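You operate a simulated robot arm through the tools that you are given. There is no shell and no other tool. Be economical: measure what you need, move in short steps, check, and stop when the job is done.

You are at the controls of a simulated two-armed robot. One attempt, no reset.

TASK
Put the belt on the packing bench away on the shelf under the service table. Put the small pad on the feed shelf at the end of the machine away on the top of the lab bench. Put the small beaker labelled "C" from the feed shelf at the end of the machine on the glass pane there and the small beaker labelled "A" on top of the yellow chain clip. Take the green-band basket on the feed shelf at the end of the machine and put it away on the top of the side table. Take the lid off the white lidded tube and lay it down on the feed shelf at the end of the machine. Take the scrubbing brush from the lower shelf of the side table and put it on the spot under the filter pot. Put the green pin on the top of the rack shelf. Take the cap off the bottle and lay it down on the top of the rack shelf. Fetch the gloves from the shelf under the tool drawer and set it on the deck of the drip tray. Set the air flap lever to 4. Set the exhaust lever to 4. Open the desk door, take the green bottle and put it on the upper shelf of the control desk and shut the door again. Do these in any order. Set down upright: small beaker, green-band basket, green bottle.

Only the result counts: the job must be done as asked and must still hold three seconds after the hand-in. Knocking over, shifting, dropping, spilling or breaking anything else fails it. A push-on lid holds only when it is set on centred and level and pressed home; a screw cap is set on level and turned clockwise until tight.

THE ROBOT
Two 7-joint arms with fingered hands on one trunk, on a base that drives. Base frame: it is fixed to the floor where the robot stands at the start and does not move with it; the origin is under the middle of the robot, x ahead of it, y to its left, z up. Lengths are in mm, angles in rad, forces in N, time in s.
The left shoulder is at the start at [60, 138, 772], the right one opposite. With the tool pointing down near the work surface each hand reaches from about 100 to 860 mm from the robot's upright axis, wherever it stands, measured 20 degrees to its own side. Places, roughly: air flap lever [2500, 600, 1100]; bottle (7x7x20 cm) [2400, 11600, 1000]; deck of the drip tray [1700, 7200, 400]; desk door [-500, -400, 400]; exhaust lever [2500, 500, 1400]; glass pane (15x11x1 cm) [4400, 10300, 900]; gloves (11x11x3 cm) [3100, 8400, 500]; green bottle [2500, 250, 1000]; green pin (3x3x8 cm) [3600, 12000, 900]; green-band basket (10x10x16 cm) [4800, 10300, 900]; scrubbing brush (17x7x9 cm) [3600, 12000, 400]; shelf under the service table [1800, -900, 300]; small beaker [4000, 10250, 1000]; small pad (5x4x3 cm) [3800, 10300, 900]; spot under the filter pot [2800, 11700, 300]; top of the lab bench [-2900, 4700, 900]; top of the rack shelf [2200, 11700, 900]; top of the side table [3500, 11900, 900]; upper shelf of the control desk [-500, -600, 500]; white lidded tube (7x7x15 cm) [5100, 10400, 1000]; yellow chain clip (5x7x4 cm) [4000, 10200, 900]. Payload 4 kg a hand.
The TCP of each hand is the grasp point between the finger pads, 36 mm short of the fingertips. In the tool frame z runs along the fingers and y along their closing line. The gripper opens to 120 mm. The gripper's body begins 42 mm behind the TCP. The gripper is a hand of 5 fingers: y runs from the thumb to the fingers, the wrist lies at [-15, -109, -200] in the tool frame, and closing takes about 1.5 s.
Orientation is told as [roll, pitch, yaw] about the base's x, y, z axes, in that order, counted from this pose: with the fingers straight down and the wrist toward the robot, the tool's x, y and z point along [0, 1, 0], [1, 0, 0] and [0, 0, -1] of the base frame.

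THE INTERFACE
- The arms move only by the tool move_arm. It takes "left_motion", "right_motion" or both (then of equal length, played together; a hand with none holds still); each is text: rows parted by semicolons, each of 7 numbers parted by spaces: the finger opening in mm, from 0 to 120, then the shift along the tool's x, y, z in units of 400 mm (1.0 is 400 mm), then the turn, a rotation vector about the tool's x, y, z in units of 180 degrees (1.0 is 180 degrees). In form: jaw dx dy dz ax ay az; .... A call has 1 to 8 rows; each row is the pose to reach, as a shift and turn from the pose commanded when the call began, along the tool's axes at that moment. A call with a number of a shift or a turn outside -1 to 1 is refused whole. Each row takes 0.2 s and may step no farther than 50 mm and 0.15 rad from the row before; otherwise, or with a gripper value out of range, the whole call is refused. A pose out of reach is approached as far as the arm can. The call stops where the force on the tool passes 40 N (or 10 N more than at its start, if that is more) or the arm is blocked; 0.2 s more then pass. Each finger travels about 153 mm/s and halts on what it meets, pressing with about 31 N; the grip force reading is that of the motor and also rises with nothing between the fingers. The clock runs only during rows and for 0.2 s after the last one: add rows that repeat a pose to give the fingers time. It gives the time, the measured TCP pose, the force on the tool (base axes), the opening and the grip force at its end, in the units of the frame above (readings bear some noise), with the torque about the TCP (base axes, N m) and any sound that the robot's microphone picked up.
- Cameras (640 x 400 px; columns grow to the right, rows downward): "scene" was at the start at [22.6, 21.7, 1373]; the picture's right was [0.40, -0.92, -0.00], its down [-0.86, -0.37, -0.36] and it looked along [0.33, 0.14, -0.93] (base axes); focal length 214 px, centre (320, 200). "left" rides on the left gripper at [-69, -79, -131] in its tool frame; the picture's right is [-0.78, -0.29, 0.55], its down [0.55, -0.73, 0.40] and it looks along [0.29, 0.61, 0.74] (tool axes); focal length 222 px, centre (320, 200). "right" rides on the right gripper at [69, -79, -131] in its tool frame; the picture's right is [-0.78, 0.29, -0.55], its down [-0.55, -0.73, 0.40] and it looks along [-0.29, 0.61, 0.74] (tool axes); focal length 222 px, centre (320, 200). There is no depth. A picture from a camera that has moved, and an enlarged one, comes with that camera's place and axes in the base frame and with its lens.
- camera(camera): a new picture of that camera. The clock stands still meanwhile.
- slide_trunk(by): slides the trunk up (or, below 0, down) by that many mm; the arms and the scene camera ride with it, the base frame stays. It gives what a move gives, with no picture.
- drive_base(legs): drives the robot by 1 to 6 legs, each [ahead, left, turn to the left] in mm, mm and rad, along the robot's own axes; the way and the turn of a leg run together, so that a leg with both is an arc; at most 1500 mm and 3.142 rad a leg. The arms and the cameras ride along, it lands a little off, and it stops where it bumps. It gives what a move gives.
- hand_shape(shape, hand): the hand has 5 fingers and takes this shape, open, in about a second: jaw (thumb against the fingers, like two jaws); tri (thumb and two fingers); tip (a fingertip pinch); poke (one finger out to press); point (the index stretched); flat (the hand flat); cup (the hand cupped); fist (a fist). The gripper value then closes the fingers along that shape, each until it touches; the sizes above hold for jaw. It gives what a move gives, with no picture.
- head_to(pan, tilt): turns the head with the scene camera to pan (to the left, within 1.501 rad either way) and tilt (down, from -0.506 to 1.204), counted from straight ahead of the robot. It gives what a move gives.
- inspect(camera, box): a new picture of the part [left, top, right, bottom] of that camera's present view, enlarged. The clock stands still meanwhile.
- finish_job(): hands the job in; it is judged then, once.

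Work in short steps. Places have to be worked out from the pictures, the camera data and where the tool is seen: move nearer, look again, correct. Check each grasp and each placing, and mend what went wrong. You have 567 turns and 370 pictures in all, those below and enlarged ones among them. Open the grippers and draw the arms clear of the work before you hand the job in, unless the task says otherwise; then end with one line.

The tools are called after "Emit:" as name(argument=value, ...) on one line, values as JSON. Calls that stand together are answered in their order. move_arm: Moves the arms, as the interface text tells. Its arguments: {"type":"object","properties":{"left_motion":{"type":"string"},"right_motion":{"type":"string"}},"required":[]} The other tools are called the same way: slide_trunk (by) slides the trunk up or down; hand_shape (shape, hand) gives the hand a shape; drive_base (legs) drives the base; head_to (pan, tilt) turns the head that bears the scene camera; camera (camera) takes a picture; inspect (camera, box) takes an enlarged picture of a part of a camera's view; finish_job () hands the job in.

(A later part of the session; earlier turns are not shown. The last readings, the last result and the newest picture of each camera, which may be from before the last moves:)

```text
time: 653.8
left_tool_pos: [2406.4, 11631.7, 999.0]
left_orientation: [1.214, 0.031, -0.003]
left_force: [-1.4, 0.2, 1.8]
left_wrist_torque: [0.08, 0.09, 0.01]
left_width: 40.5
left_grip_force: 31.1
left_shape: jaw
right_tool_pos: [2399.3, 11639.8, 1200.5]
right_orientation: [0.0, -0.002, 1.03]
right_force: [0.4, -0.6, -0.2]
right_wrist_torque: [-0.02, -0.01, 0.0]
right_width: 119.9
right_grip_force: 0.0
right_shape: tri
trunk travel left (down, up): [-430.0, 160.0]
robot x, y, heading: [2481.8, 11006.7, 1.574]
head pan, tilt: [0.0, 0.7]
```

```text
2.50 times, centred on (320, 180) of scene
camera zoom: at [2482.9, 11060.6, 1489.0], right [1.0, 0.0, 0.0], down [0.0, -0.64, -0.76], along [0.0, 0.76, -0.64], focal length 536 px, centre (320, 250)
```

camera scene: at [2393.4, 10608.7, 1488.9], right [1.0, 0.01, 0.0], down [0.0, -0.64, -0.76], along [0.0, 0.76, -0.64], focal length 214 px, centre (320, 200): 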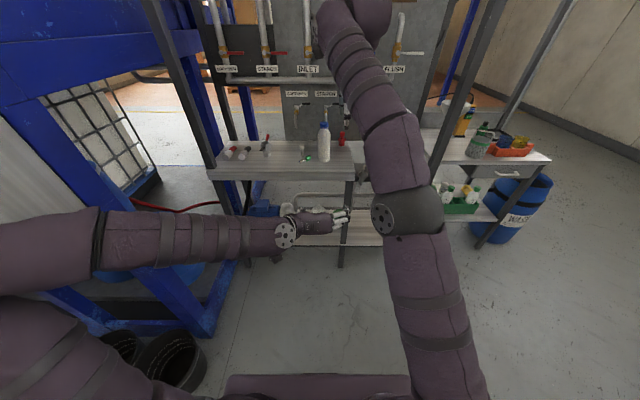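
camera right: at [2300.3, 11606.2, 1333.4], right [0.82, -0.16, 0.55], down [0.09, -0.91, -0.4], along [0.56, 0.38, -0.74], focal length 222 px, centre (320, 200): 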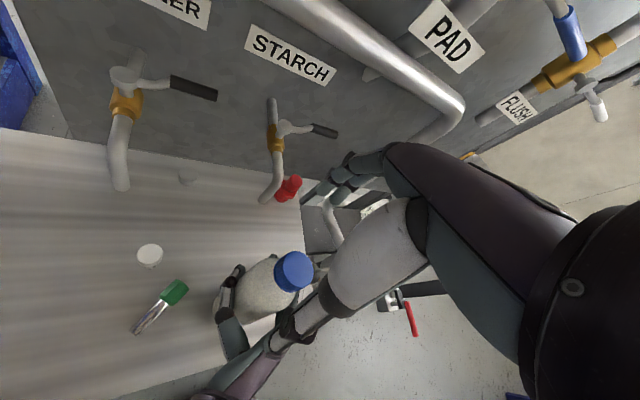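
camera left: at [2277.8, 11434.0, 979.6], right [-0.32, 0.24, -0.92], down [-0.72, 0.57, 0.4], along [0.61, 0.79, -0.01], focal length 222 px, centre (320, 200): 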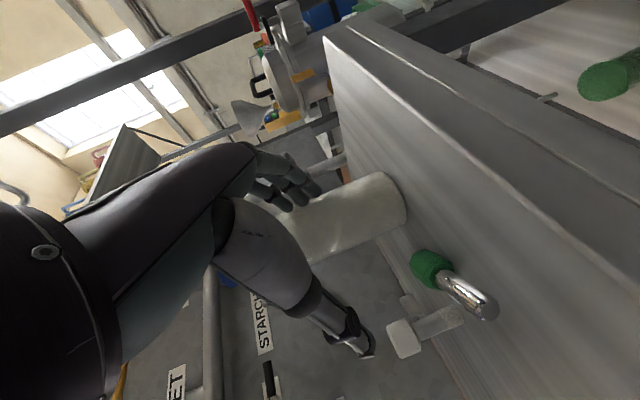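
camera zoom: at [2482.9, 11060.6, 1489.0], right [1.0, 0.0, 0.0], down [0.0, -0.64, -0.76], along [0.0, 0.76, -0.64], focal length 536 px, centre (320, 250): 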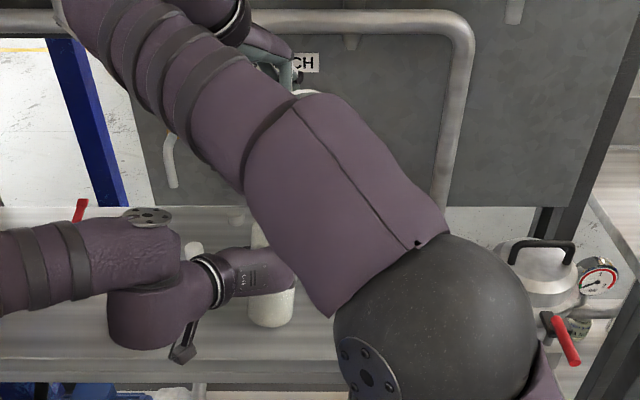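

The left grip has slipped (40 mm). I open the left hand so the bottle settles, and look at it.

Emit:
move_arm(left_motion="55 0 0 0 0 0 0; 70 0 0 0 0 0 0; 90 0 0 0 0 0 0; 115 0 0 0 0 0 0; 120 0 0 0 0 0 0", right_motion="120 0 0 -0.05 0 0 -0.03; 120 0 0 -0.1 0 0 -0.06; 120 0 0 -0.15 0 0 -0.1; 120 0 0 -0.2 0 0 -0.14; 120 0 0 -0.25 0 0 -0.17")

Emit:
camera(camera="right")

Emit:
camera(camera="left")

Emit:
inspect(camera="scene", box=[220, 100, 420, 260])

```text
time: 655.0
left_tool_pos: [2407.6, 11630.4, 998.7]
left_orientation: [1.216, 0.033, -0.004]
left_force: [-0.8, -0.6, 0.1]
left_wrist_torque: [0.02, -0.01, 0.0]
left_width: 120.1
left_grip_force: 0.0
left_shape: jaw
right_tool_pos: [2399.4, 11635.4, 1294.4]
right_orientation: [-0.011, -0.004, 1.549]
right_force: [0.1, -0.5, 0.0]
right_wrist_torque: [0.01, -0.01, 0.02]
right_width: 119.9
right_grip_force: 0.2
right_shape: tri
right hand out of reach, approached as far as the arm can: row 5
trunk travel left (down, up): [-430.0, 160.0]
robot x, y, heading: [2482.8, 11007.1, 1.57]
head pan, tilt: [0.0, 0.7]
```

```text
84 pictures are left
camera right: at [2326.5, 11557.8, 1425.5], right [0.79, 0.27, 0.56], down [0.54, -0.75, -0.39], along [0.31, 0.61, -0.73], focal length 222 px, centre (320, 200)
```

right: 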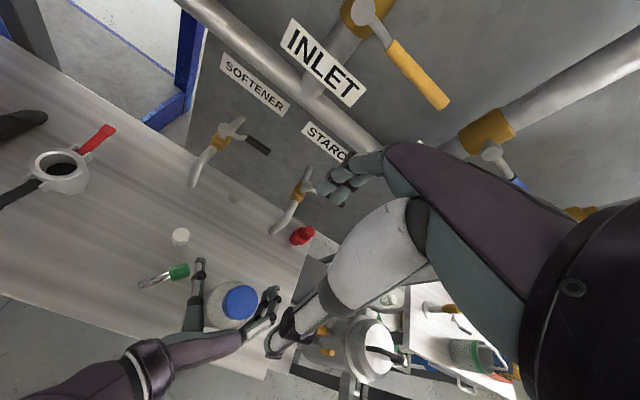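

```text
83 pictures are left
camera left: at [2327.9, 11484.2, 982.8], right [-0.32, 0.24, -0.92], down [-0.72, 0.57, 0.4], along [0.62, 0.79, -0.01], focal length 222 px, centre (320, 200)
```

left: 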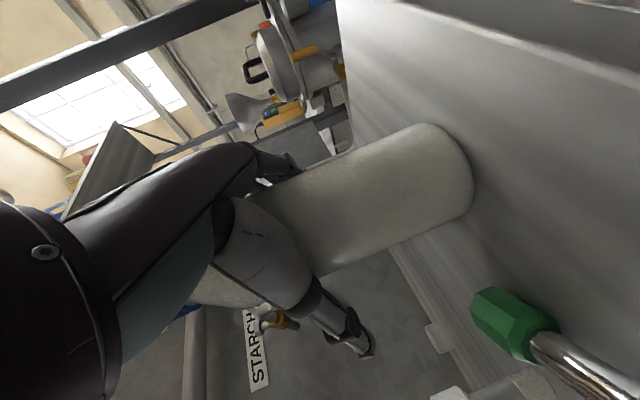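

```text
2.50 times, centred on (320, 180) of scene
camera zoom: at [2483.8, 11060.7, 1489.0], right [1.0, 0.0, 0.0], down [0.0, -0.64, -0.76], along [0.0, 0.76, -0.64], focal length 536 px, centre (320, 250)
```

zoom: 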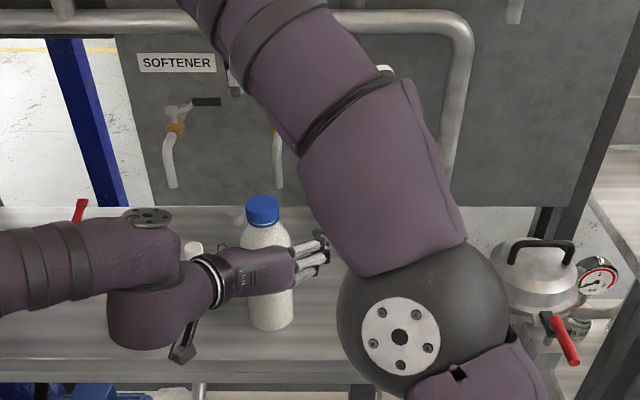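

The bottle stands, 25 mm nearer, snug to the palm; cap at ≈[2409, 11606]. Close the left hand again and bring the three-finger hand over the cap.

Emit:
move_arm(left_motion="90 0 0 0 0 0 0; 60 0 0 0 0 0 0; 30 0 0 0 0 0 0; 20 0 0 0 0 0 0; 20 0 0 0 0 0 0; 20 0 0 0 0 0 0", right_motion="120 -0.013 -0.036 0.03 0 0 0.043; 120 -0.026 -0.072 0.08 0 0 0.086; 120 -0.026 -0.072 0.13 0 0 0.129; 120 -0.026 -0.072 0.18 0 0 0.172; 120 -0.026 -0.072 0.23 0 0 0.215; 120 -0.026 -0.072 0.28 0 0 0.25")

Emit:
camera(camera="right")

```text
time: 656.4
left_tool_pos: [2406.5, 11630.8, 999.0]
left_orientation: [1.217, 0.033, -0.004]
left_force: [-0.8, 0.7, 1.6]
left_wrist_torque: [0.09, 0.36, -0.06]
left_width: 23.5
left_grip_force: 31.1
left_shape: jaw
right_tool_pos: [2407.4, 11607.0, 1181.4]
right_orientation: [0.001, -0.002, 0.778]
right_force: [0.0, 0.5, -0.2]
right_wrist_torque: [-0.02, 0.01, 0.01]
right_width: 119.8
right_grip_force: 0.0
right_shape: tri
trunk travel left (down, up): [-430.0, 160.0]
robot x, y, heading: [2480.9, 11007.0, 1.567]
head pan, tilt: [0.0, 0.7]
```

```text
81 pictures are left
camera right: at [2301.7, 11600.0, 1312.7], right [0.76, -0.35, 0.55], down [-0.14, -0.91, -0.4], along [0.64, 0.23, -0.74], focal length 222 px, centre (320, 200)
```

right: 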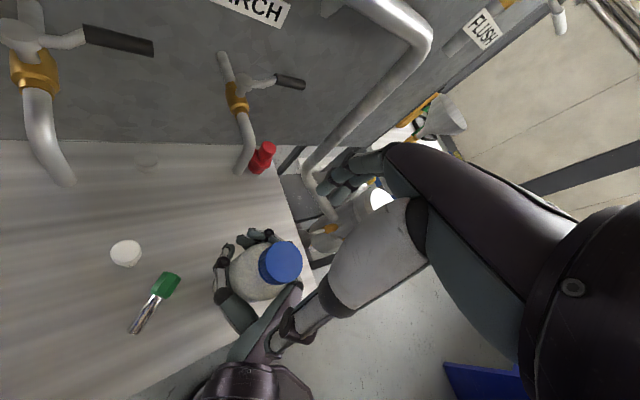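

Lower over the cap and close the three fingers.

Emit:
move_arm(right_motion="110 0.0035 -0.007 0.06 0 0 0; 100 0.0035 -0.007 0.12 0 0 0; 100 0.0035 -0.007 0.18 0 0 0; 80 0.0035 -0.007 0.195 0 0 0; 50 0.0035 -0.007 0.195 0 0 0; 20 0.0035 -0.007 0.195 0 0 0; 10 0.0035 -0.007 0.195 0 0 0; 10 0.0035 -0.007 0.195 0 0 0")

Emit:
inspect(camera="right", box=[200, 150, 400, 350])

```text
time: 658.2
left_tool_pos: [2408.4, 11629.8, 999.3]
left_orientation: [1.213, 0.034, -0.002]
left_force: [-4.5, -4.6, 3.3]
left_wrist_torque: [0.2, 0.38, -0.25]
left_width: 23.2
left_grip_force: 31.0
left_shape: jaw
right_tool_pos: [2406.2, 11606.4, 1104.9]
right_orientation: [0.003, -0.006, 0.781]
right_force: [5.6, 7.7, 8.7]
right_wrist_torque: [0.63, -0.54, 0.1]
right_width: 27.9
right_grip_force: 31.1
right_shape: tri
trunk travel left (down, up): [-430.0, 160.0]
robot x, y, heading: [2483.0, 11007.4, 1.575]
head pan, tilt: [0.0, 0.7]
```

```text
2.00 times, centred on (300, 250) of right
camera zoom: at [2300.2, 11598.9, 1236.7], right [0.76, -0.36, 0.55], down [-0.14, -0.91, -0.4], along [0.64, 0.23, -0.74], focal length 444 px, centre (360, 100)
```

zoom: 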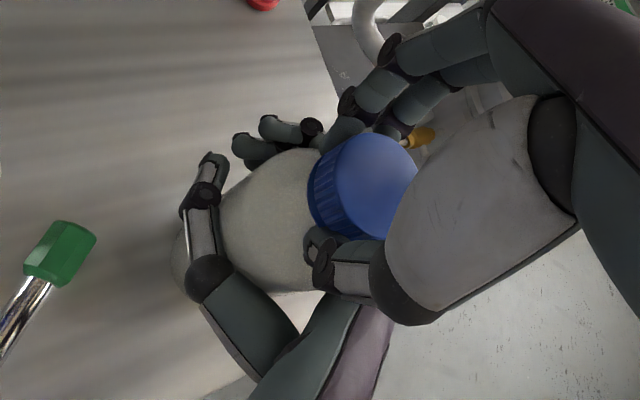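

Turn counter-clockwise 65° and check the grip.

Emit:
move_arm(right_motion="10 0 0 0 0 0 -0.045; 10 0 0 0 0 0 -0.09; 10 0 0 0 0 0 -0.135; 10 0 0 -0.001 0 0 -0.18; 10 0 0 -0.001 0 0 -0.225; 10 0 0 -0.002 0 0 -0.27; 10 0 0 -0.002 0 0 -0.315; 10 0 0 -0.002 0 0 -0.36")

Emit:
inspect(camera="right", box=[200, 150, 400, 350])

```text
time: 660.0
left_tool_pos: [2410.0, 11629.3, 999.4]
left_orientation: [1.216, 0.032, -0.01]
left_force: [25.2, -5.8, 0.8]
left_wrist_torque: [0.23, 1.56, 0.57]
left_width: 23.0
left_grip_force: 31.6
left_shape: jaw
right_tool_pos: [2402.8, 11605.1, 1104.5]
right_orientation: [0.004, -0.004, 1.916]
right_force: [-22.0, 6.6, 2.9]
right_wrist_torque: [0.51, 0.35, 0.05]
right_width: 19.8
right_grip_force: 30.6
right_shape: tri
trunk travel left (down, up): [-430.0, 160.0]
robot x, y, heading: [2482.0, 11006.0, 1.571]
head pan, tilt: [0.0, 0.7]
```

```text
2.00 times, centred on (300, 250) of right
camera zoom: at [2365.0, 11506.2, 1236.5], right [0.64, 0.54, 0.55], down [0.76, -0.5, -0.4], along [0.06, 0.67, -0.74], focal length 444 px, centre (360, 100)
```

zoom: 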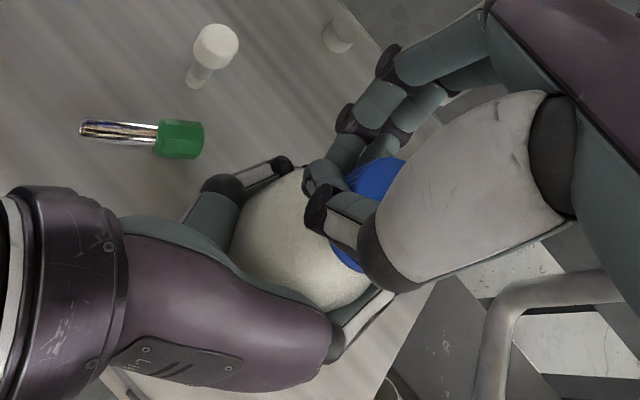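

The fingertips close below the cap on the neck — I was too low. Release, raise ~17 mm, turn back and regrip on the cap itself.

Emit:
move_arm(right_motion="60 0 0 0 0 0 0; 100 0 0 0 0 0 0; 120 0 0 -0.05 0 0 0; 120 0 0 -0.12 0 0 0.04; 120 0 0 -0.18 0 0 0.085; 120 0 0 -0.18 0 0 0.13; 120 0 0 -0.18 0 0 0.175; 120 0 0 -0.18 0 0 0.22")

Emit:
move_arm(right_motion="120 0 0 0 0 0 0.045; 120 0 0 0 0 0 0.09; 120 0 0 0 0 0 0.135")

Emit:
camera(camera="right")

Emit:
inspect(camera="scene", box=[220, 100, 420, 260])

```text
time: 661.8
left_tool_pos: [2407.4, 11631.2, 1000.1]
left_orientation: [1.215, 0.032, -0.005]
left_force: [-1.9, 1.4, 4.0]
left_wrist_torque: [0.08, 0.54, -0.08]
left_width: 23.0
left_grip_force: 30.9
left_shape: jaw
right_tool_pos: [2404.9, 11605.6, 1176.9]
right_orientation: [-0.001, -0.003, 1.218]
right_force: [0.2, -0.3, -0.2]
right_wrist_torque: [0.0, -0.02, 0.0]
right_width: 119.6
right_grip_force: 0.0
right_shape: tri
trunk travel left (down, up): [-430.0, 160.0]
robot x, y, heading: [2483.1, 11005.4, 1.571]
head pan, tilt: [0.0, 0.7]
```

```text
time: 662.6
left_tool_pos: [2408.5, 11630.8, 998.7]
left_orientation: [1.215, 0.03, -0.004]
left_force: [-1.1, 0.9, 4.4]
left_wrist_torque: [0.07, 0.39, -0.06]
left_width: 22.9
left_grip_force: 31.1
left_shape: jaw
right_tool_pos: [2404.4, 11605.9, 1176.8]
right_orientation: [-0.001, -0.002, 0.793]
right_force: [0.6, 0.4, 0.8]
right_wrist_torque: [0.01, 0.01, -0.03]
right_width: 119.7
right_grip_force: 0.0
right_shape: tri
trunk travel left (down, up): [-430.0, 160.0]
robot x, y, heading: [2478.5, 11007.3, 1.573]
head pan, tilt: [0.0, 0.7]
```

```text
78 pictures are left
camera right: at [2299.7, 11597.1, 1308.3], right [0.76, -0.34, 0.55], down [-0.12, -0.91, -0.4], along [0.63, 0.24, -0.74], focal length 222 px, centre (320, 200)
```

right: 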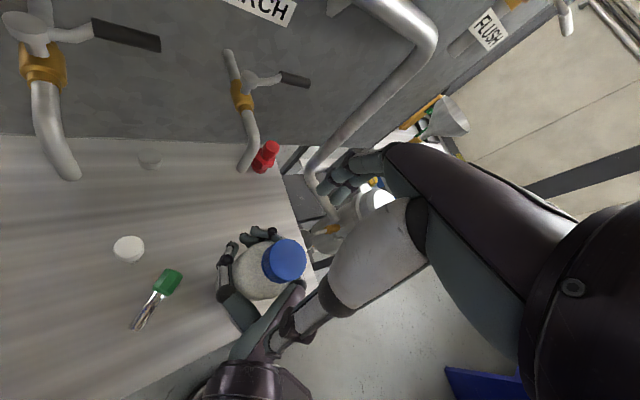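

```text
2.50 times, centred on (320, 180) of scene
camera zoom: at [2483.2, 11060.5, 1489.0], right [1.0, 0.0, 0.0], down [0.0, -0.64, -0.77], along [0.0, 0.77, -0.64], focal length 536 px, centre (320, 250)
```

zoom: 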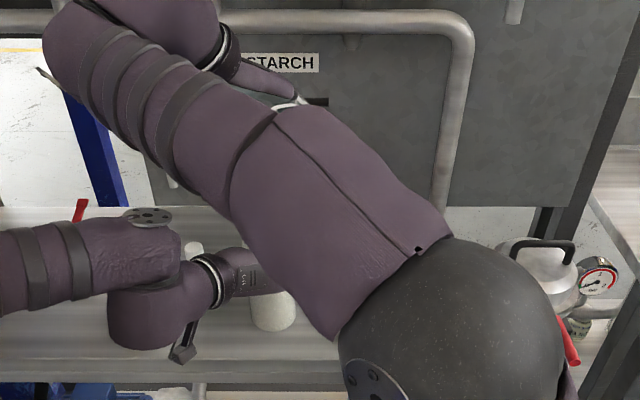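

Emit:
move_arm(right_motion="110 0.003 -0.003 0.05 0 0 0; 100 0.003 -0.003 0.1 0 0 0; 90 0.003 -0.003 0.14 0 0 0; 60 0.003 -0.003 0.14 0 0 0; 30 0.003 -0.003 0.14 0 0 0; 10 0.003 -0.003 0.14 0 0 0; 10 0.003 -0.003 0.14 0 0 0; 10 0.003 -0.003 0.14 0 0 0")

Emit:
inspect(camera="right", box=[200, 150, 400, 350])

```text
time: 664.4
left_tool_pos: [2406.8, 11630.3, 999.3]
left_orientation: [1.214, 0.031, -0.004]
left_force: [-4.4, -5.5, 7.2]
left_wrist_torque: [0.14, 0.19, -0.11]
left_width: 22.9
left_grip_force: 31.4
left_shape: jaw
right_tool_pos: [2403.5, 11606.2, 1119.9]
right_orientation: [0.001, -0.001, 0.796]
right_force: [2.6, 4.0, 0.3]
right_wrist_torque: [0.17, -0.13, 0.05]
right_width: 32.9
right_grip_force: 31.4
right_shape: tri
trunk travel left (down, up): [-430.0, 160.0]
robot x, y, heading: [2483.1, 11007.5, 1.576]
head pan, tilt: [0.0, 0.7]
```

```text
2.00 times, centred on (300, 250) of right
camera zoom: at [2298.4, 11597.1, 1251.5], right [0.76, -0.34, 0.55], down [-0.12, -0.91, -0.4], along [0.63, 0.24, -0.74], focal length 444 px, centre (360, 100)
```

zoom: 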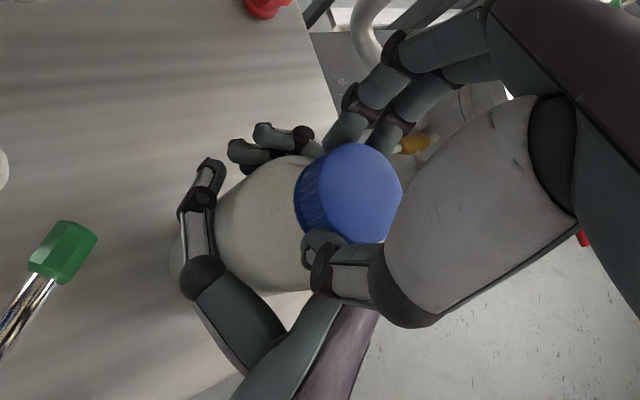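

The grip is on the cap now (33 mm). Turn counter-clockwise.

Emit:
move_arm(right_motion="10 0 0 0 0 0 -0.045; 10 0 0 0 0 0 -0.09; 10 0 0 0 0 0 -0.135; 10 0 0 -0.001 0 0 -0.18; 10 0 0 -0.001 0 0 -0.225; 10 0 0 -0.002 0 0 -0.27; 10 0 0 -0.002 0 0 -0.315; 10 0 0 -0.002 0 0 -0.36")

Emit:
inspect(camera="right", box=[200, 150, 400, 350])

```text
time: 666.2
left_tool_pos: [2406.1, 11631.5, 999.5]
left_orientation: [1.216, 0.035, 0.0]
left_force: [-10.8, 8.8, 10.8]
left_wrist_torque: [-0.33, -0.21, -0.23]
left_width: 23.2
left_grip_force: 31.1
left_shape: jaw
right_tool_pos: [2404.2, 11604.2, 1119.9]
right_orientation: [-0.003, 0.001, 1.929]
right_force: [8.4, -6.5, -1.0]
right_wrist_torque: [-0.38, -0.33, -0.13]
right_width: 32.3
right_grip_force: 31.0
right_shape: tri
trunk travel left (down, up): [-430.0, 160.0]
robot x, y, heading: [2483.0, 11008.1, 1.573]
head pan, tilt: [0.0, 0.7]
```

```text
2.00 times, centred on (300, 250) of right
camera zoom: at [2366.4, 11506.4, 1252.8], right [0.63, 0.55, 0.55], down [0.77, -0.49, -0.4], along [0.05, 0.68, -0.74], focal length 444 px, centre (360, 100)
```

zoom: 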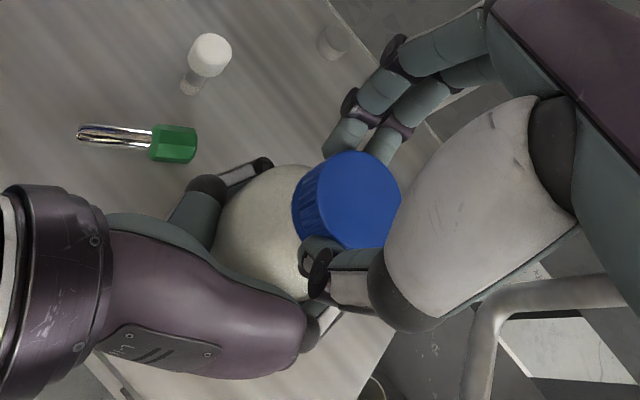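

Grip holds. Continue the stroke.

Emit:
move_arm(right_motion="10 0 0 0 0 0 -0.045; 10 0 0 0 0 0 -0.09; 10 0 0 0 0 0 -0.135; 10 0 0 -0.001 0 0 -0.18; 10 0 0 -0.001 0 0 -0.225; 10 0 0 -0.002 0 0 -0.27; 10 0 0 -0.002 0 0 -0.315")

Emit:
inspect(camera="right", box=[200, 150, 400, 350])

```text
time: 667.8
left_tool_pos: [2407.9, 11631.6, 1000.2]
left_orientation: [1.217, 0.032, -0.003]
left_force: [-20.3, 5.4, 13.5]
left_wrist_torque: [-0.28, -0.48, -0.46]
left_width: 23.3
left_grip_force: 31.0
left_shape: jaw
right_tool_pos: [2404.3, 11605.8, 1123.3]
right_orientation: [-0.005, -0.001, 2.918]
right_force: [16.9, -4.4, -2.8]
right_wrist_torque: [-0.2, -0.78, -0.09]
right_width: 32.6
right_grip_force: 31.1
right_shape: tri
trunk travel left (down, up): [-430.0, 160.0]
robot x, y, heading: [2483.6, 11005.2, 1.579]
head pan, tilt: [0.0, 0.7]
```

```text
2.00 times, centred on (300, 250) of right
camera zoom: at [2465.8, 11520.1, 1254.0], right [-0.11, 0.83, 0.55], down [0.84, 0.37, -0.4], along [-0.53, 0.42, -0.74], focal length 444 px, centre (360, 100)
```

zoom: 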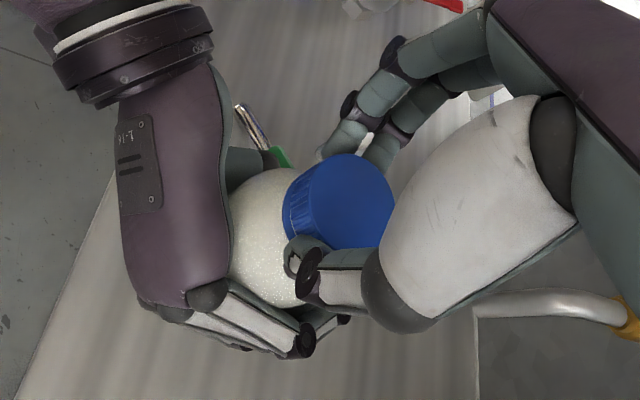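

Turned ~120°. Release, turn back and regrip for another stroke.

Emit:
move_arm(right_motion="60 0 0 0 0 0 0; 110 0 0 0 0 0 0; 120 0 0 -0.06 0 0 0.045; 120 0 0 -0.12 0 0 0.09; 120 0 0 -0.12 0 0 0.135; 120 0 0 -0.12 0 0 0.18; 120 0 0 -0.12 0 0 0.225; 120 0 0 -0.12 0 0 0.27")

Emit:
move_arm(right_motion="120 0 0 0 0 0 0.045; 120 0 0 0 0 0 0.09; 120 0 0 0 0 0 0.135; 120 0 0 0 0 0 0.18; 120 0 0 0 0 0 0.225; 120 0 0 0 0 0 0.27; 120 0 0 0 0 0 0.315; 120 0 0 0 0 0 0.36")

Emit:
camera(camera="right")

```text
time: 669.6
left_tool_pos: [2407.8, 11630.2, 999.4]
left_orientation: [1.216, 0.033, -0.001]
left_force: [3.3, -1.6, 9.9]
left_wrist_torque: [-0.15, 0.09, 0.05]
left_width: 23.0
left_grip_force: 31.0
left_shape: jaw
right_tool_pos: [2403.3, 11604.2, 1169.4]
right_orientation: [0.0, -0.002, 2.066]
right_force: [0.2, 0.9, 0.8]
right_wrist_torque: [-0.01, 0.01, 0.01]
right_width: 119.8
right_grip_force: 0.1
right_shape: tri
trunk travel left (down, up): [-430.0, 160.0]
robot x, y, heading: [2480.2, 11003.3, 1.571]
head pan, tilt: [0.0, 0.7]
```

```text
time: 671.4
left_tool_pos: [2407.2, 11629.5, 998.8]
left_orientation: [1.213, 0.031, -0.004]
left_force: [3.0, 0.4, 9.1]
left_wrist_torque: [-0.15, 0.14, 0.04]
left_width: 22.8
left_grip_force: 31.1
left_shape: jaw
right_tool_pos: [2402.1, 11605.4, 1169.9]
right_orientation: [-0.001, -0.003, 0.937]
right_force: [-0.3, 0.5, -0.5]
right_wrist_torque: [-0.01, 0.01, 0.01]
right_width: 119.5
right_grip_force: 0.0
right_shape: tri
trunk travel left (down, up): [-430.0, 160.0]
robot x, y, heading: [2483.8, 11009.5, 1.572]
head pan, tilt: [0.0, 0.7]
```

```text
73 pictures are left
camera right: at [2300.1, 11581.9, 1301.9], right [0.8, -0.23, 0.55], down [0.01, -0.92, -0.4], along [0.59, 0.32, -0.74], focal length 222 px, centre (320, 200)
```

right: 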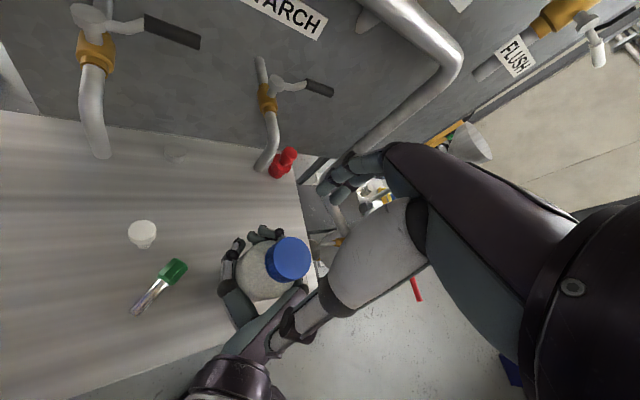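

Emit:
move_arm(right_motion="110 0 0 0.06 0 0 0; 100 0 0 0.122 0 0 0; 60 0 0 0.122 0 0 0; 20 0 0 0.122 0 0 0; 10 0 0 0.122 0 0 0; 10 0 0 0.122 0 0 0; 10 0 0 0.122 0 0 0")

Emit:
move_arm(right_motion="10 0 0 0 0 0 -0.045; 10 0 0 0 0 0 -0.09; 10 0 0 0 0 0 -0.135; 10 0 0 -0.001 0 0 -0.18; 10 0 0 -0.001 0 0 -0.225; 10 0 0 -0.002 0 0 -0.27; 10 0 0 -0.002 0 0 -0.315; 10 0 0 -0.002 0 0 -0.36")

Emit:
move_arm(right_motion="10 0 0 0 0 0 -0.045; 10 0 0 0 0 0 -0.09; 10 0 0 0 0 0 -0.135; 10 0 0 -0.001 0 0 -0.18; 10 0 0 -0.001 0 0 -0.225; 10 0 0 -0.002 0 0 -0.27")

Emit:
inspect(camera="right", box=[200, 150, 400, 350])

```text
time: 673.0
left_tool_pos: [2407.8, 11630.7, 998.7]
left_orientation: [1.214, 0.034, -0.003]
left_force: [-1.7, -8.1, 11.5]
left_wrist_torque: [0.0, 0.0, -0.01]
left_width: 23.0
left_grip_force: 30.9
left_shape: jaw
right_tool_pos: [2401.5, 11604.9, 1122.4]
right_orientation: [0.001, -0.003, 0.938]
right_force: [3.6, 5.0, 0.2]
right_wrist_torque: [0.2, -0.18, 0.02]
right_width: 32.3
right_grip_force: 31.0
right_shape: tri
trunk travel left (down, up): [-430.0, 160.0]
robot x, y, heading: [2480.0, 11007.1, 1.573]
head pan, tilt: [0.0, 0.7]
```

```text
time: 674.8
left_tool_pos: [2406.0, 11630.9, 998.9]
left_orientation: [1.216, 0.034, -0.002]
left_force: [-7.2, 5.5, 11.4]
left_wrist_torque: [-0.35, -0.27, -0.14]
left_width: 22.8
left_grip_force: 31.0
left_shape: jaw
right_tool_pos: [2404.0, 11604.8, 1122.8]
right_orientation: [-0.002, -0.002, 2.071]
right_force: [7.2, -5.3, 3.4]
right_wrist_torque: [-0.35, -0.35, -0.07]
right_width: 32.5
right_grip_force: 30.4
right_shape: tri
trunk travel left (down, up): [-430.0, 160.0]
robot x, y, heading: [2482.3, 11010.5, 1.57]
head pan, tilt: [0.0, 0.7]
```

```text
time: 676.2
left_tool_pos: [2407.0, 11630.3, 1000.2]
left_orientation: [1.216, 0.033, -0.003]
left_force: [-14.8, 0.9, 15.0]
left_wrist_torque: [-0.28, -0.3, -0.18]
left_width: 22.7
left_grip_force: 30.8
left_shape: jaw
right_tool_pos: [2403.5, 11604.9, 1123.1]
right_orientation: [-0.004, 0.001, 2.919]
right_force: [11.8, -0.2, -1.9]
right_wrist_torque: [-0.05, -0.37, -0.12]
right_width: 32.6
right_grip_force: 31.4
right_shape: tri
trunk travel left (down, up): [-430.0, 160.0]
robot x, y, heading: [2482.1, 11004.5, 1.578]
head pan, tilt: [0.0, 0.7]
```

```text
2.00 times, centred on (300, 250) of right
camera zoom: at [2465.5, 11519.6, 1254.9], right [-0.11, 0.83, 0.55], down [0.84, 0.37, -0.4], along [-0.53, 0.42, -0.74], focal length 444 px, centre (360, 100)
```

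zoom: 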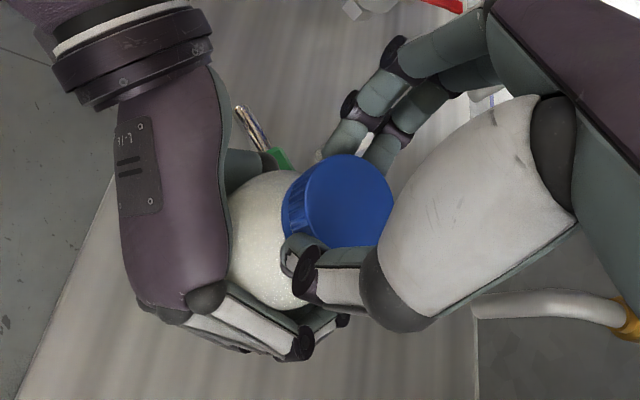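

About 235° turned with low torque. Test a gentle pull upward, 6 mm.

Emit:
move_arm(right_motion="10 0 0 -0.005 0 0 0; 10 0 0 -0.01 0 0 0; 10 0 0 -0.015 0 0 0")

Emit:
inspect(camera="scene", box=[240, 140, 360, 260])

```text
time: 677.0
left_tool_pos: [2406.4, 11630.7, 1000.0]
left_orientation: [1.214, 0.031, -0.005]
left_force: [-14.9, -1.2, 17.5]
left_wrist_torque: [-0.28, -0.32, -0.26]
left_width: 23.0
left_grip_force: 30.4
left_shape: jaw
right_tool_pos: [2402.8, 11606.1, 1130.0]
right_orientation: [-0.002, 0.003, 2.919]
right_force: [11.2, 0.3, -7.4]
right_wrist_torque: [-0.01, -0.2, -0.06]
right_width: 32.0
right_grip_force: 30.7
right_shape: tri
trunk travel left (down, up): [-430.0, 160.0]
robot x, y, heading: [2483.0, 11005.1, 1.572]
head pan, tilt: [0.0, 0.7]
```

```text
3.33 times, centred on (300, 200) of scene
camera zoom: at [2483.1, 11059.9, 1489.0], right [1.0, 0.0, 0.0], down [0.0, -0.64, -0.77], along [0.0, 0.77, -0.64], focal length 715 px, centre (387, 200)
```

zoom: 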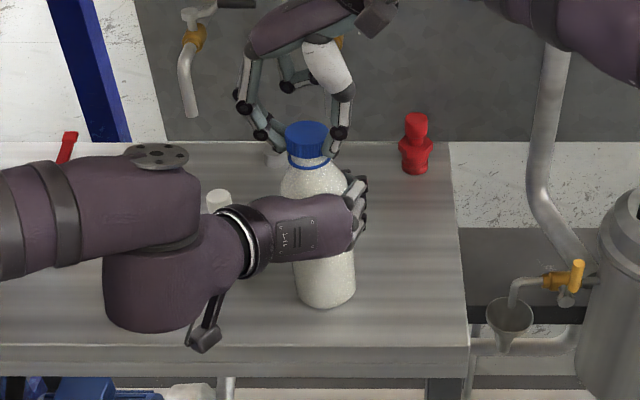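

The cap has clearly risen off the neck (a gap shows). Pull a little further.

Emit:
move_arm(right_motion="10 0 0 -0.01 0 0 0; 10 0 0 -0.02 0 0 0; 10 0 0 -0.03 0 0 0")

Emit:
inspect(camera="scene", box=[240, 140, 360, 260])

```text
time: 677.8
left_tool_pos: [2408.6, 11630.1, 998.4]
left_orientation: [1.215, 0.032, -0.006]
left_force: [-0.4, -0.4, 6.5]
left_wrist_torque: [0.0, 0.29, -0.04]
left_width: 22.8
left_grip_force: 31.1
left_shape: jaw
right_tool_pos: [2401.9, 11604.7, 1141.0]
right_orientation: [-0.003, -0.001, 2.918]
right_force: [1.1, -0.5, 1.1]
right_wrist_torque: [0.0, 0.02, 0.0]
right_width: 32.1
right_grip_force: 31.2
right_shape: tri
trunk travel left (down, up): [-430.0, 160.0]
robot x, y, heading: [2482.7, 11005.7, 1.571]
head pan, tilt: [0.0, 0.7]
```

```text
3.33 times, centred on (300, 200) of scene
camera zoom: at [2483.5, 11060.2, 1489.0], right [1.0, 0.0, 0.0], down [0.0, -0.64, -0.77], along [0.0, 0.77, -0.64], focal length 715 px, centre (387, 200)
```

zoom: 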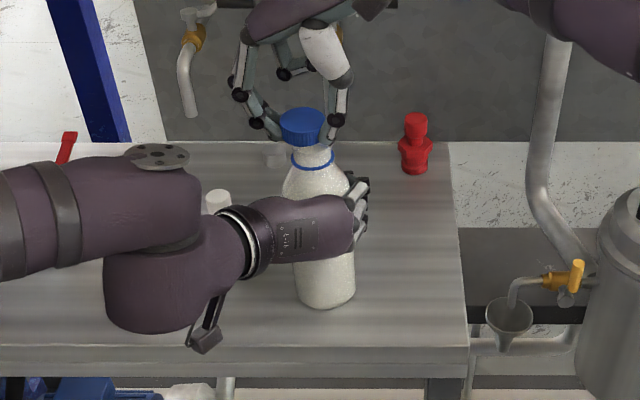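

The cap is off. Lift it and carry it to the free spot right of the bottle, ≈[2512, 11580].

Emit:
move_arm(right_motion="10 0 0 -0.08 0 0 0; 10 0 0 -0.15 0 0 0; 10 0 -0.1 -0.15 0 0 0; 10 0 -0.2 -0.15 0 0 0; 10 0 -0.282 -0.12 0 0 0; 10 0 -0.282 0 0 0 0; 10 0 -0.282 0.1 0 0 0; 10 0 -0.282 0.2 0 0 0")

Emit:
camera(camera="scene")

Emit:
camera(camera="right")

```text
time: 679.6
left_tool_pos: [2407.8, 11630.7, 998.9]
left_orientation: [1.213, 0.034, -0.003]
left_force: [0.8, -1.1, 6.5]
left_wrist_torque: [-0.03, 0.12, 0.02]
left_width: 22.8
left_grip_force: 30.9
left_shape: jaw
right_tool_pos: [2513.5, 11580.8, 1060.3]
right_orientation: [-0.003, -0.001, 2.917]
right_force: [0.2, 0.0, -0.4]
right_wrist_torque: [0.01, -0.03, -0.02]
right_width: 32.2
right_grip_force: 31.1
right_shape: tri
trunk travel left (down, up): [-430.0, 160.0]
robot x, y, heading: [2479.9, 11006.4, 1.577]
head pan, tilt: [0.0, 0.7]
```

```text
69 pictures are left
camera scene: at [2483.8, 11060.2, 1489.1], right [1.0, 0.0, 0.0], down [0.0, -0.64, -0.77], along [0.0, 0.77, -0.64], focal length 214 px, centre (320, 200)
```

scene: 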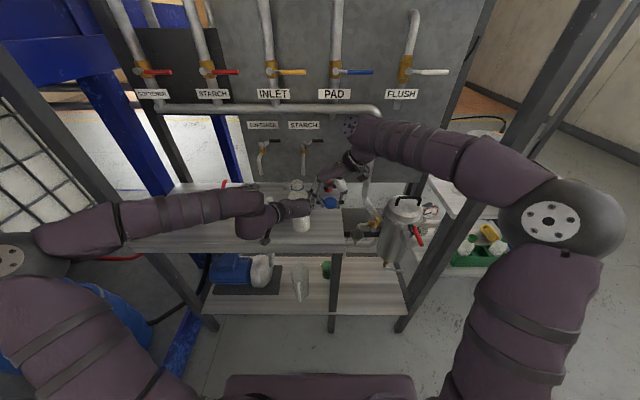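

```text
68 pictures are left
camera right: at [2575.7, 11494.7, 1192.5], right [-0.11, 0.83, 0.55], down [0.84, 0.37, -0.4], along [-0.53, 0.42, -0.74], focal length 222 px, centre (320, 200)
```

right: 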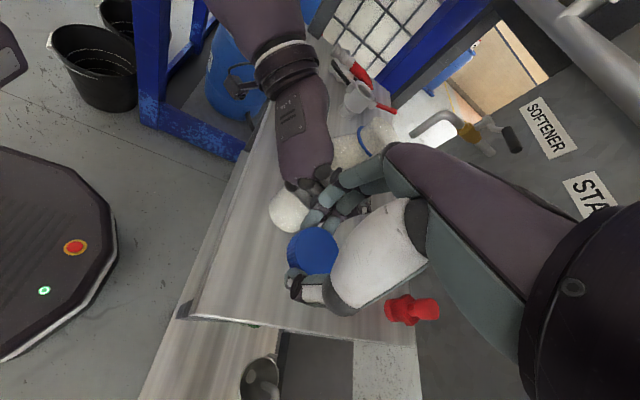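

Lower the cap to the shelf.

Emit:
move_arm(right_motion="10 0 -0.02 0.09 0 0 0; 10 0 -0.02 0.18 0 0 0; 10 0 -0.02 0.25 0 0 0; 10 0 -0.02 0.27 0 0 0; 10 0 -0.02 0.285 0 0 0; 10 0 -0.02 0.3 0 0 0; 10 0 -0.02 0.315 0 0 0")

```text
time: 681.2
left_tool_pos: [2406.9, 11630.0, 999.3]
left_orientation: [1.216, 0.033, -0.005]
left_force: [0.1, 1.5, 4.4]
left_wrist_torque: [0.02, 0.22, 0.01]
left_width: 22.7
left_grip_force: 31.0
left_shape: jaw
right_tool_pos: [2521.5, 11578.8, 936.2]
right_orientation: [-0.005, -0.003, 2.918]
right_force: [2.9, -1.0, 11.6]
right_wrist_torque: [-0.18, -0.36, 0.0]
right_width: 32.5
right_grip_force: 31.4
right_shape: tri
trunk travel left (down, up): [-430.0, 160.0]
robot x, y, heading: [2487.3, 11010.5, 1.574]
head pan, tilt: [0.0, 0.7]
```

Contact. Release the cap and lift the hand.

Emit:
move_arm(right_motion="30 0 0 -0.006 0 0 0; 60 0 0 -0.006 0 0 0; 90 0 0 -0.006 0 0 0; 100 0 -0.02 -0.08 0 0 0; 110 0 -0.05 -0.18 0 0 0; 110 0 -0.08 -0.28 0 0 0; 110 0 -0.1 -0.38 0 0 0; 110 0 -0.12 -0.48 0 0 0")

Emit:
camera(camera="right")

```text
time: 683.0
left_tool_pos: [2407.2, 11630.0, 999.2]
left_orientation: [1.215, 0.031, -0.005]
left_force: [-1.3, -0.5, 6.7]
left_wrist_torque: [-0.02, 0.37, -0.02]
left_width: 22.9
left_grip_force: 31.2
left_shape: jaw
right_tool_pos: [2568.6, 11567.3, 1127.0]
right_orientation: [-0.003, 0.001, 2.919]
right_force: [-0.5, 0.7, -0.9]
right_wrist_torque: [-0.01, 0.0, 0.03]
right_width: 110.0
right_grip_force: 0.1
right_shape: tri
trunk travel left (down, up): [-430.0, 160.0]
robot x, y, heading: [2480.6, 11007.6, 1.577]
head pan, tilt: [0.0, 0.7]
```

```text
67 pictures are left
camera right: at [2630.4, 11481.7, 1259.0], right [-0.11, 0.83, 0.55], down [0.84, 0.37, -0.4], along [-0.53, 0.42, -0.74], focal length 222 px, centre (320, 200)
```

right: 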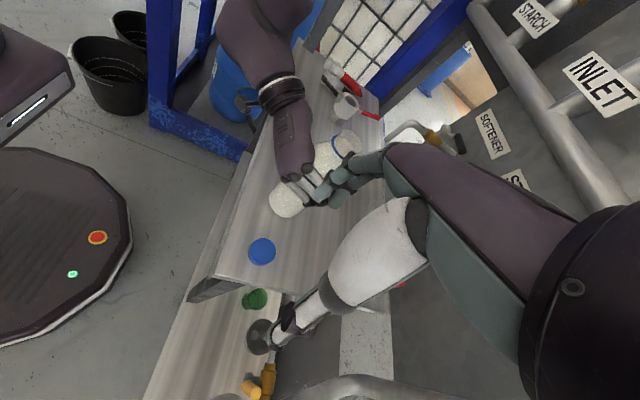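

The cap lies on the rack top. Now open the left hand carefully and withdraw it.

Emit:
move_arm(left_motion="40 0 0 0 0 0 0; 60 0 0 0 0 0 0; 80 0 0 0 0 0 0; 100 0 0 0 0 0 0; 120 0 0 0 0 0 0; 120 0 0 0 0 0 0")

Emit:
move_arm(left_motion="120 0 0 -0.04 0 0 0; 120 0 0 -0.1 0 0 0; 120 0 0 -0.18 0 0 0; 120 0 0 -0.27 0 0 0; 120 0 0 -0.36 0 0 0")

Emit:
inspect(camera="scene", box=[200, 120, 400, 280])

```text
time: 684.4
left_tool_pos: [2407.6, 11630.5, 998.8]
left_orientation: [1.215, 0.033, -0.004]
left_force: [-0.2, -1.1, 0.9]
left_wrist_torque: [0.04, 0.01, 0.03]
left_width: 119.7
left_grip_force: 0.1
left_shape: jaw
right_tool_pos: [2567.1, 11568.5, 1126.1]
right_orientation: [-0.002, -0.001, 2.916]
right_force: [-0.1, -0.3, -0.9]
right_wrist_torque: [-0.03, 0.01, 0.0]
right_width: 110.2
right_grip_force: 0.0
right_shape: tri
trunk travel left (down, up): [-430.0, 160.0]
robot x, y, heading: [2483.4, 11002.6, 1.577]
head pan, tilt: [0.0, 0.7]
```

```text
time: 685.6
left_tool_pos: [2409.2, 11494.8, 1048.8]
left_orientation: [1.212, 0.032, -0.004]
left_force: [-0.2, 0.2, 0.0]
left_wrist_torque: [0.01, -0.01, 0.0]
left_width: 120.1
left_grip_force: 0.1
left_shape: jaw
right_tool_pos: [2568.5, 11566.9, 1127.0]
right_orientation: [-0.001, 0.001, 2.916]
right_force: [-0.3, -0.4, -0.5]
right_wrist_torque: [0.02, 0.01, 0.03]
right_width: 110.1
right_grip_force: 0.0
right_shape: tri
trunk travel left (down, up): [-430.0, 160.0]
robot x, y, heading: [2479.8, 11008.4, 1.572]
head pan, tilt: [0.0, 0.7]
```

```text
2.50 times, centred on (300, 200) of scene
camera zoom: at [2483.0, 11059.8, 1489.0], right [1.0, 0.0, 0.0], down [0.0, -0.64, -0.77], along [0.0, 0.77, -0.64], focal length 536 px, centre (370, 200)
```

zoom: 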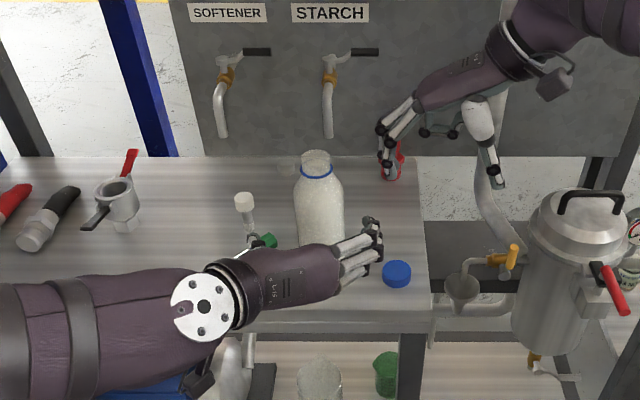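

The bottle stands open and the cap lies on the rack top. Next the scrubbing brush, at the back of the side table's lower shelf: I go round to the table's rear side.

Emit:
move_arm(left_motion="120 0.03 0 -0.05 0 0 0; 120 0.06 0 -0.1 0 0 0; 120 0.09 0 -0.15 0 0 0", right_motion="110 0.06 0 -0.1 0 0 0; 110 0.12 0 -0.15 0 0 0; 110 0.18 0 -0.15 0 0 0")

Emit:
drive_base(legs=[[-80, 0, 0], [0, -1100, 0], [0, -1050, 0]])

Emit:
drive_base(legs=[[1000, 0, 0], [650, 0, 0]])

Emit:
head_to(pan=1.3, tilt=0.5)

Emit:
camera(camera="scene")

```text
time: 686.4
left_tool_pos: [2409.9, 11451.8, 1103.4]
left_orientation: [1.212, 0.031, -0.005]
left_force: [-1.3, 0.6, 0.7]
left_wrist_torque: [0.01, 0.01, 0.0]
left_width: 119.6
left_grip_force: 0.1
left_shape: jaw
right_tool_pos: [2553.4, 11496.4, 1187.0]
right_orientation: [-0.003, 0.001, 2.916]
right_force: [-0.2, 0.3, 0.2]
right_wrist_torque: [0.01, 0.0, 0.0]
right_width: 110.1
right_grip_force: 0.1
right_shape: tri
trunk travel left (down, up): [-430.0, 160.0]
robot x, y, heading: [2479.4, 11005.4, 1.574]
head pan, tilt: [0.0, 0.7]
```

```text
time: 697.6
left_tool_pos: [4558.9, 11356.1, 1104.2]
left_orientation: [1.215, 0.033, -0.022]
left_force: [0.3, 0.0, 0.4]
left_wrist_torque: [0.03, 0.01, 0.04]
left_width: 120.0
left_grip_force: 0.2
left_shape: jaw
right_tool_pos: [4701.6, 11399.7, 1186.0]
right_orientation: [-0.001, 0.001, 2.898]
right_force: [-0.9, 0.0, 0.9]
right_wrist_torque: [-0.01, 0.04, 0.0]
right_width: 109.9
right_grip_force: 0.1
right_shape: tri
trunk travel left (down, up): [-430.0, 160.0]
robot x, y, heading: [4622.8, 10905.1, 1.556]
head pan, tilt: [0.0, 0.7]
```

```text
time: 706.0
left_tool_pos: [4574.5, 12993.8, 1104.3]
left_orientation: [1.214, 0.032, -0.015]
left_force: [-0.7, -0.2, 1.0]
left_wrist_torque: [0.0, -0.02, -0.01]
left_width: 120.0
left_grip_force: 0.0
left_shape: jaw
right_tool_pos: [4716.9, 13038.8, 1187.1]
right_orientation: [-0.003, -0.001, 2.905]
right_force: [-0.4, -0.2, -0.6]
right_wrist_torque: [-0.01, 0.03, -0.01]
right_width: 110.1
right_grip_force: 0.1
right_shape: tri
trunk travel left (down, up): [-430.0, 160.0]
robot x, y, heading: [4646.0, 12546.6, 1.563]
head pan, tilt: [0.0, 0.7]
```

```text
time: 707.4
left_tool_pos: [4575.9, 12994.3, 1103.4]
left_orientation: [1.214, 0.03, -0.015]
left_force: [-0.1, -0.2, 0.1]
left_wrist_torque: [0.01, 0.01, 0.02]
left_width: 120.2
left_grip_force: 0.0
left_shape: jaw
right_tool_pos: [4716.4, 13037.8, 1185.6]
right_orientation: [-0.003, 0.0, 2.906]
right_force: [0.0, -0.1, 0.0]
right_wrist_torque: [-0.04, -0.02, 0.01]
right_width: 109.6
right_grip_force: 0.0
right_shape: tri
trunk travel left (down, up): [-430.0, 160.0]
robot x, y, heading: [4647.0, 12546.2, 1.561]
head pan, tilt: [1.3, 0.499]
```

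```text
65 pictures are left
camera scene: at [4555.2, 12541.2, 1506.7], right [0.28, 0.96, 0.0], down [0.46, -0.13, -0.88], along [-0.84, 0.24, -0.48], focal length 214 px, centre (320, 200)
```

scene: 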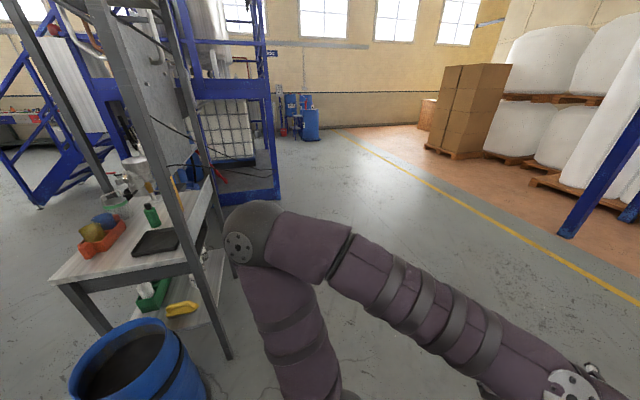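

The yellow brush is at ≈[3611, 12007, 400] near the back. I turn to face −y behind the table and move in front of it.

Emit:
drive_base(legs=[[0, 0, 1.571], [0, 0, 1.571], [-180, 0, 0], [0, -1100, 0]])

Emit:
slide_trunk(by=-380)

Emit:
head_to(pan=0.1, tilt=0.6)

Emit:
camera(camera="scene")

```text
time: 720.2
left_tool_pos: [3914.7, 12286.5, 1106.5]
left_orientation: [1.215, 0.035, 3.125]
left_force: [0.9, 1.4, 0.5]
left_wrist_torque: [0.01, -0.01, -0.01]
left_width: 120.0
left_grip_force: 0.0
left_shape: jaw
right_tool_pos: [3782.4, 12250.6, 1193.6]
right_orientation: [-0.007, -0.006, -0.211]
right_force: [-5.2, 17.0, 1.3]
right_wrist_torque: [-1.88, -0.52, -1.03]
right_width: 110.1
right_grip_force: 0.1
right_shape: tri
trunk travel left (down, up): [-430.0, 160.0]
robot x, y, heading: [3850.2, 12729.3, -1.576]
head pan, tilt: [1.3, 0.499]
stopped in leg 4: the force on the tool passed its limit (the readings are from after the stop); the commanded pose is now the measured one
```

```text
time: 723.4
left_tool_pos: [3917.1, 12284.9, 737.7]
left_orientation: [1.215, 0.032, 3.125]
left_force: [0.8, 0.2, 0.4]
left_wrist_torque: [0.0, 0.02, -0.02]
left_width: 120.0
left_grip_force: 0.1
left_shape: jaw
right_tool_pos: [3784.8, 12250.6, 828.0]
right_orientation: [-0.006, -0.01, -0.21]
right_force: [-1.8, 21.4, 2.5]
right_wrist_torque: [-2.49, -0.18, -1.22]
right_width: 110.0
right_grip_force: 0.1
right_shape: tri
trunk travel left (down, up): [-64.0, 526.0]
robot x, y, heading: [3851.6, 12730.6, -1.585]
head pan, tilt: [1.3, 0.499]
stopped: the force on the tool passed its limit (the readings are from after the stop); the commanded pose is now the measured one
```

```text
time: 724.8
left_tool_pos: [3916.4, 12286.6, 739.0]
left_orientation: [1.217, 0.033, 3.126]
left_force: [0.0, -0.7, 0.5]
left_wrist_torque: [0.01, 0.0, 0.01]
left_width: 119.8
left_grip_force: 0.0
left_shape: jaw
right_tool_pos: [3784.4, 12250.5, 828.1]
right_orientation: [-0.006, -0.006, -0.207]
right_force: [2.0, 45.5, -10.7]
right_wrist_torque: [-4.63, -0.32, -2.31]
right_width: 109.8
right_grip_force: 0.0
right_shape: tri
trunk travel left (down, up): [-64.0, 526.0]
robot x, y, heading: [3851.3, 12729.2, -1.58]
head pan, tilt: [0.099, 0.6]
```

```text
64 pictures are left
camera scene: at [3860.4, 12676.2, 1131.7], right [-1.0, -0.09, 0.0], down [-0.05, 0.56, -0.83], along [0.08, -0.82, -0.56], focal length 214 px, centre (320, 200)
```

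scene: 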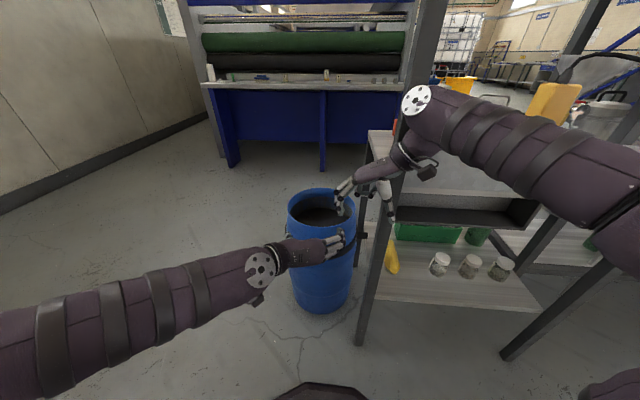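

The right hand is pressing on the table's rear post; back off at once.

Emit:
drive_base(legs=[[-200, 0, 0]])

Emit:
camera(camera="scene")

```text
time: 726.4
left_tool_pos: [3919.1, 12484.4, 737.8]
left_orientation: [1.214, 0.032, 3.126]
left_force: [-0.5, -0.6, 1.0]
left_wrist_torque: [0.01, 0.01, -0.01]
left_width: 120.1
left_grip_force: 0.0
left_shape: jaw
right_tool_pos: [3785.4, 12447.8, 826.4]
right_orientation: [-0.007, -0.005, -0.21]
right_force: [-0.3, -0.6, 0.6]
right_wrist_torque: [-0.01, 0.0, -0.02]
right_width: 110.0
right_grip_force: 0.1
right_shape: tri
trunk travel left (down, up): [-64.0, 526.0]
robot x, y, heading: [3852.9, 12933.3, -1.58]
head pan, tilt: [0.099, 0.6]
```

```text
63 pictures are left
camera scene: at [3861.7, 12873.3, 1131.6], right [-1.0, -0.09, 0.0], down [-0.05, 0.56, -0.82], along [0.08, -0.82, -0.57], focal length 214 px, centre (320, 200)
```

scene: 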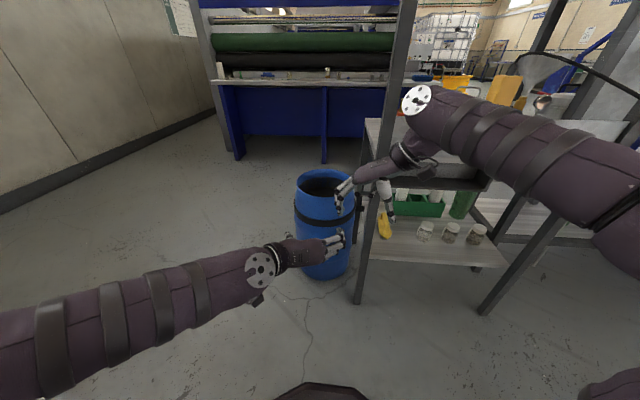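

Emit:
inspect(camera="scene", box=[345, 170, 465, 270])

```text
4.00 times, centred on (405, 220) of scene
camera zoom: at [3861.7, 12873.3, 1131.6], right [-1.0, -0.09, 0.0], down [-0.05, 0.56, -0.82], along [0.08, -0.82, -0.57], focal length 858 px, centre (-20, 120)
```

zoom: 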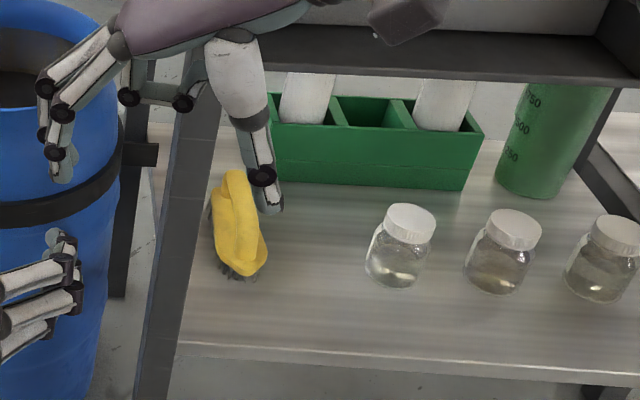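

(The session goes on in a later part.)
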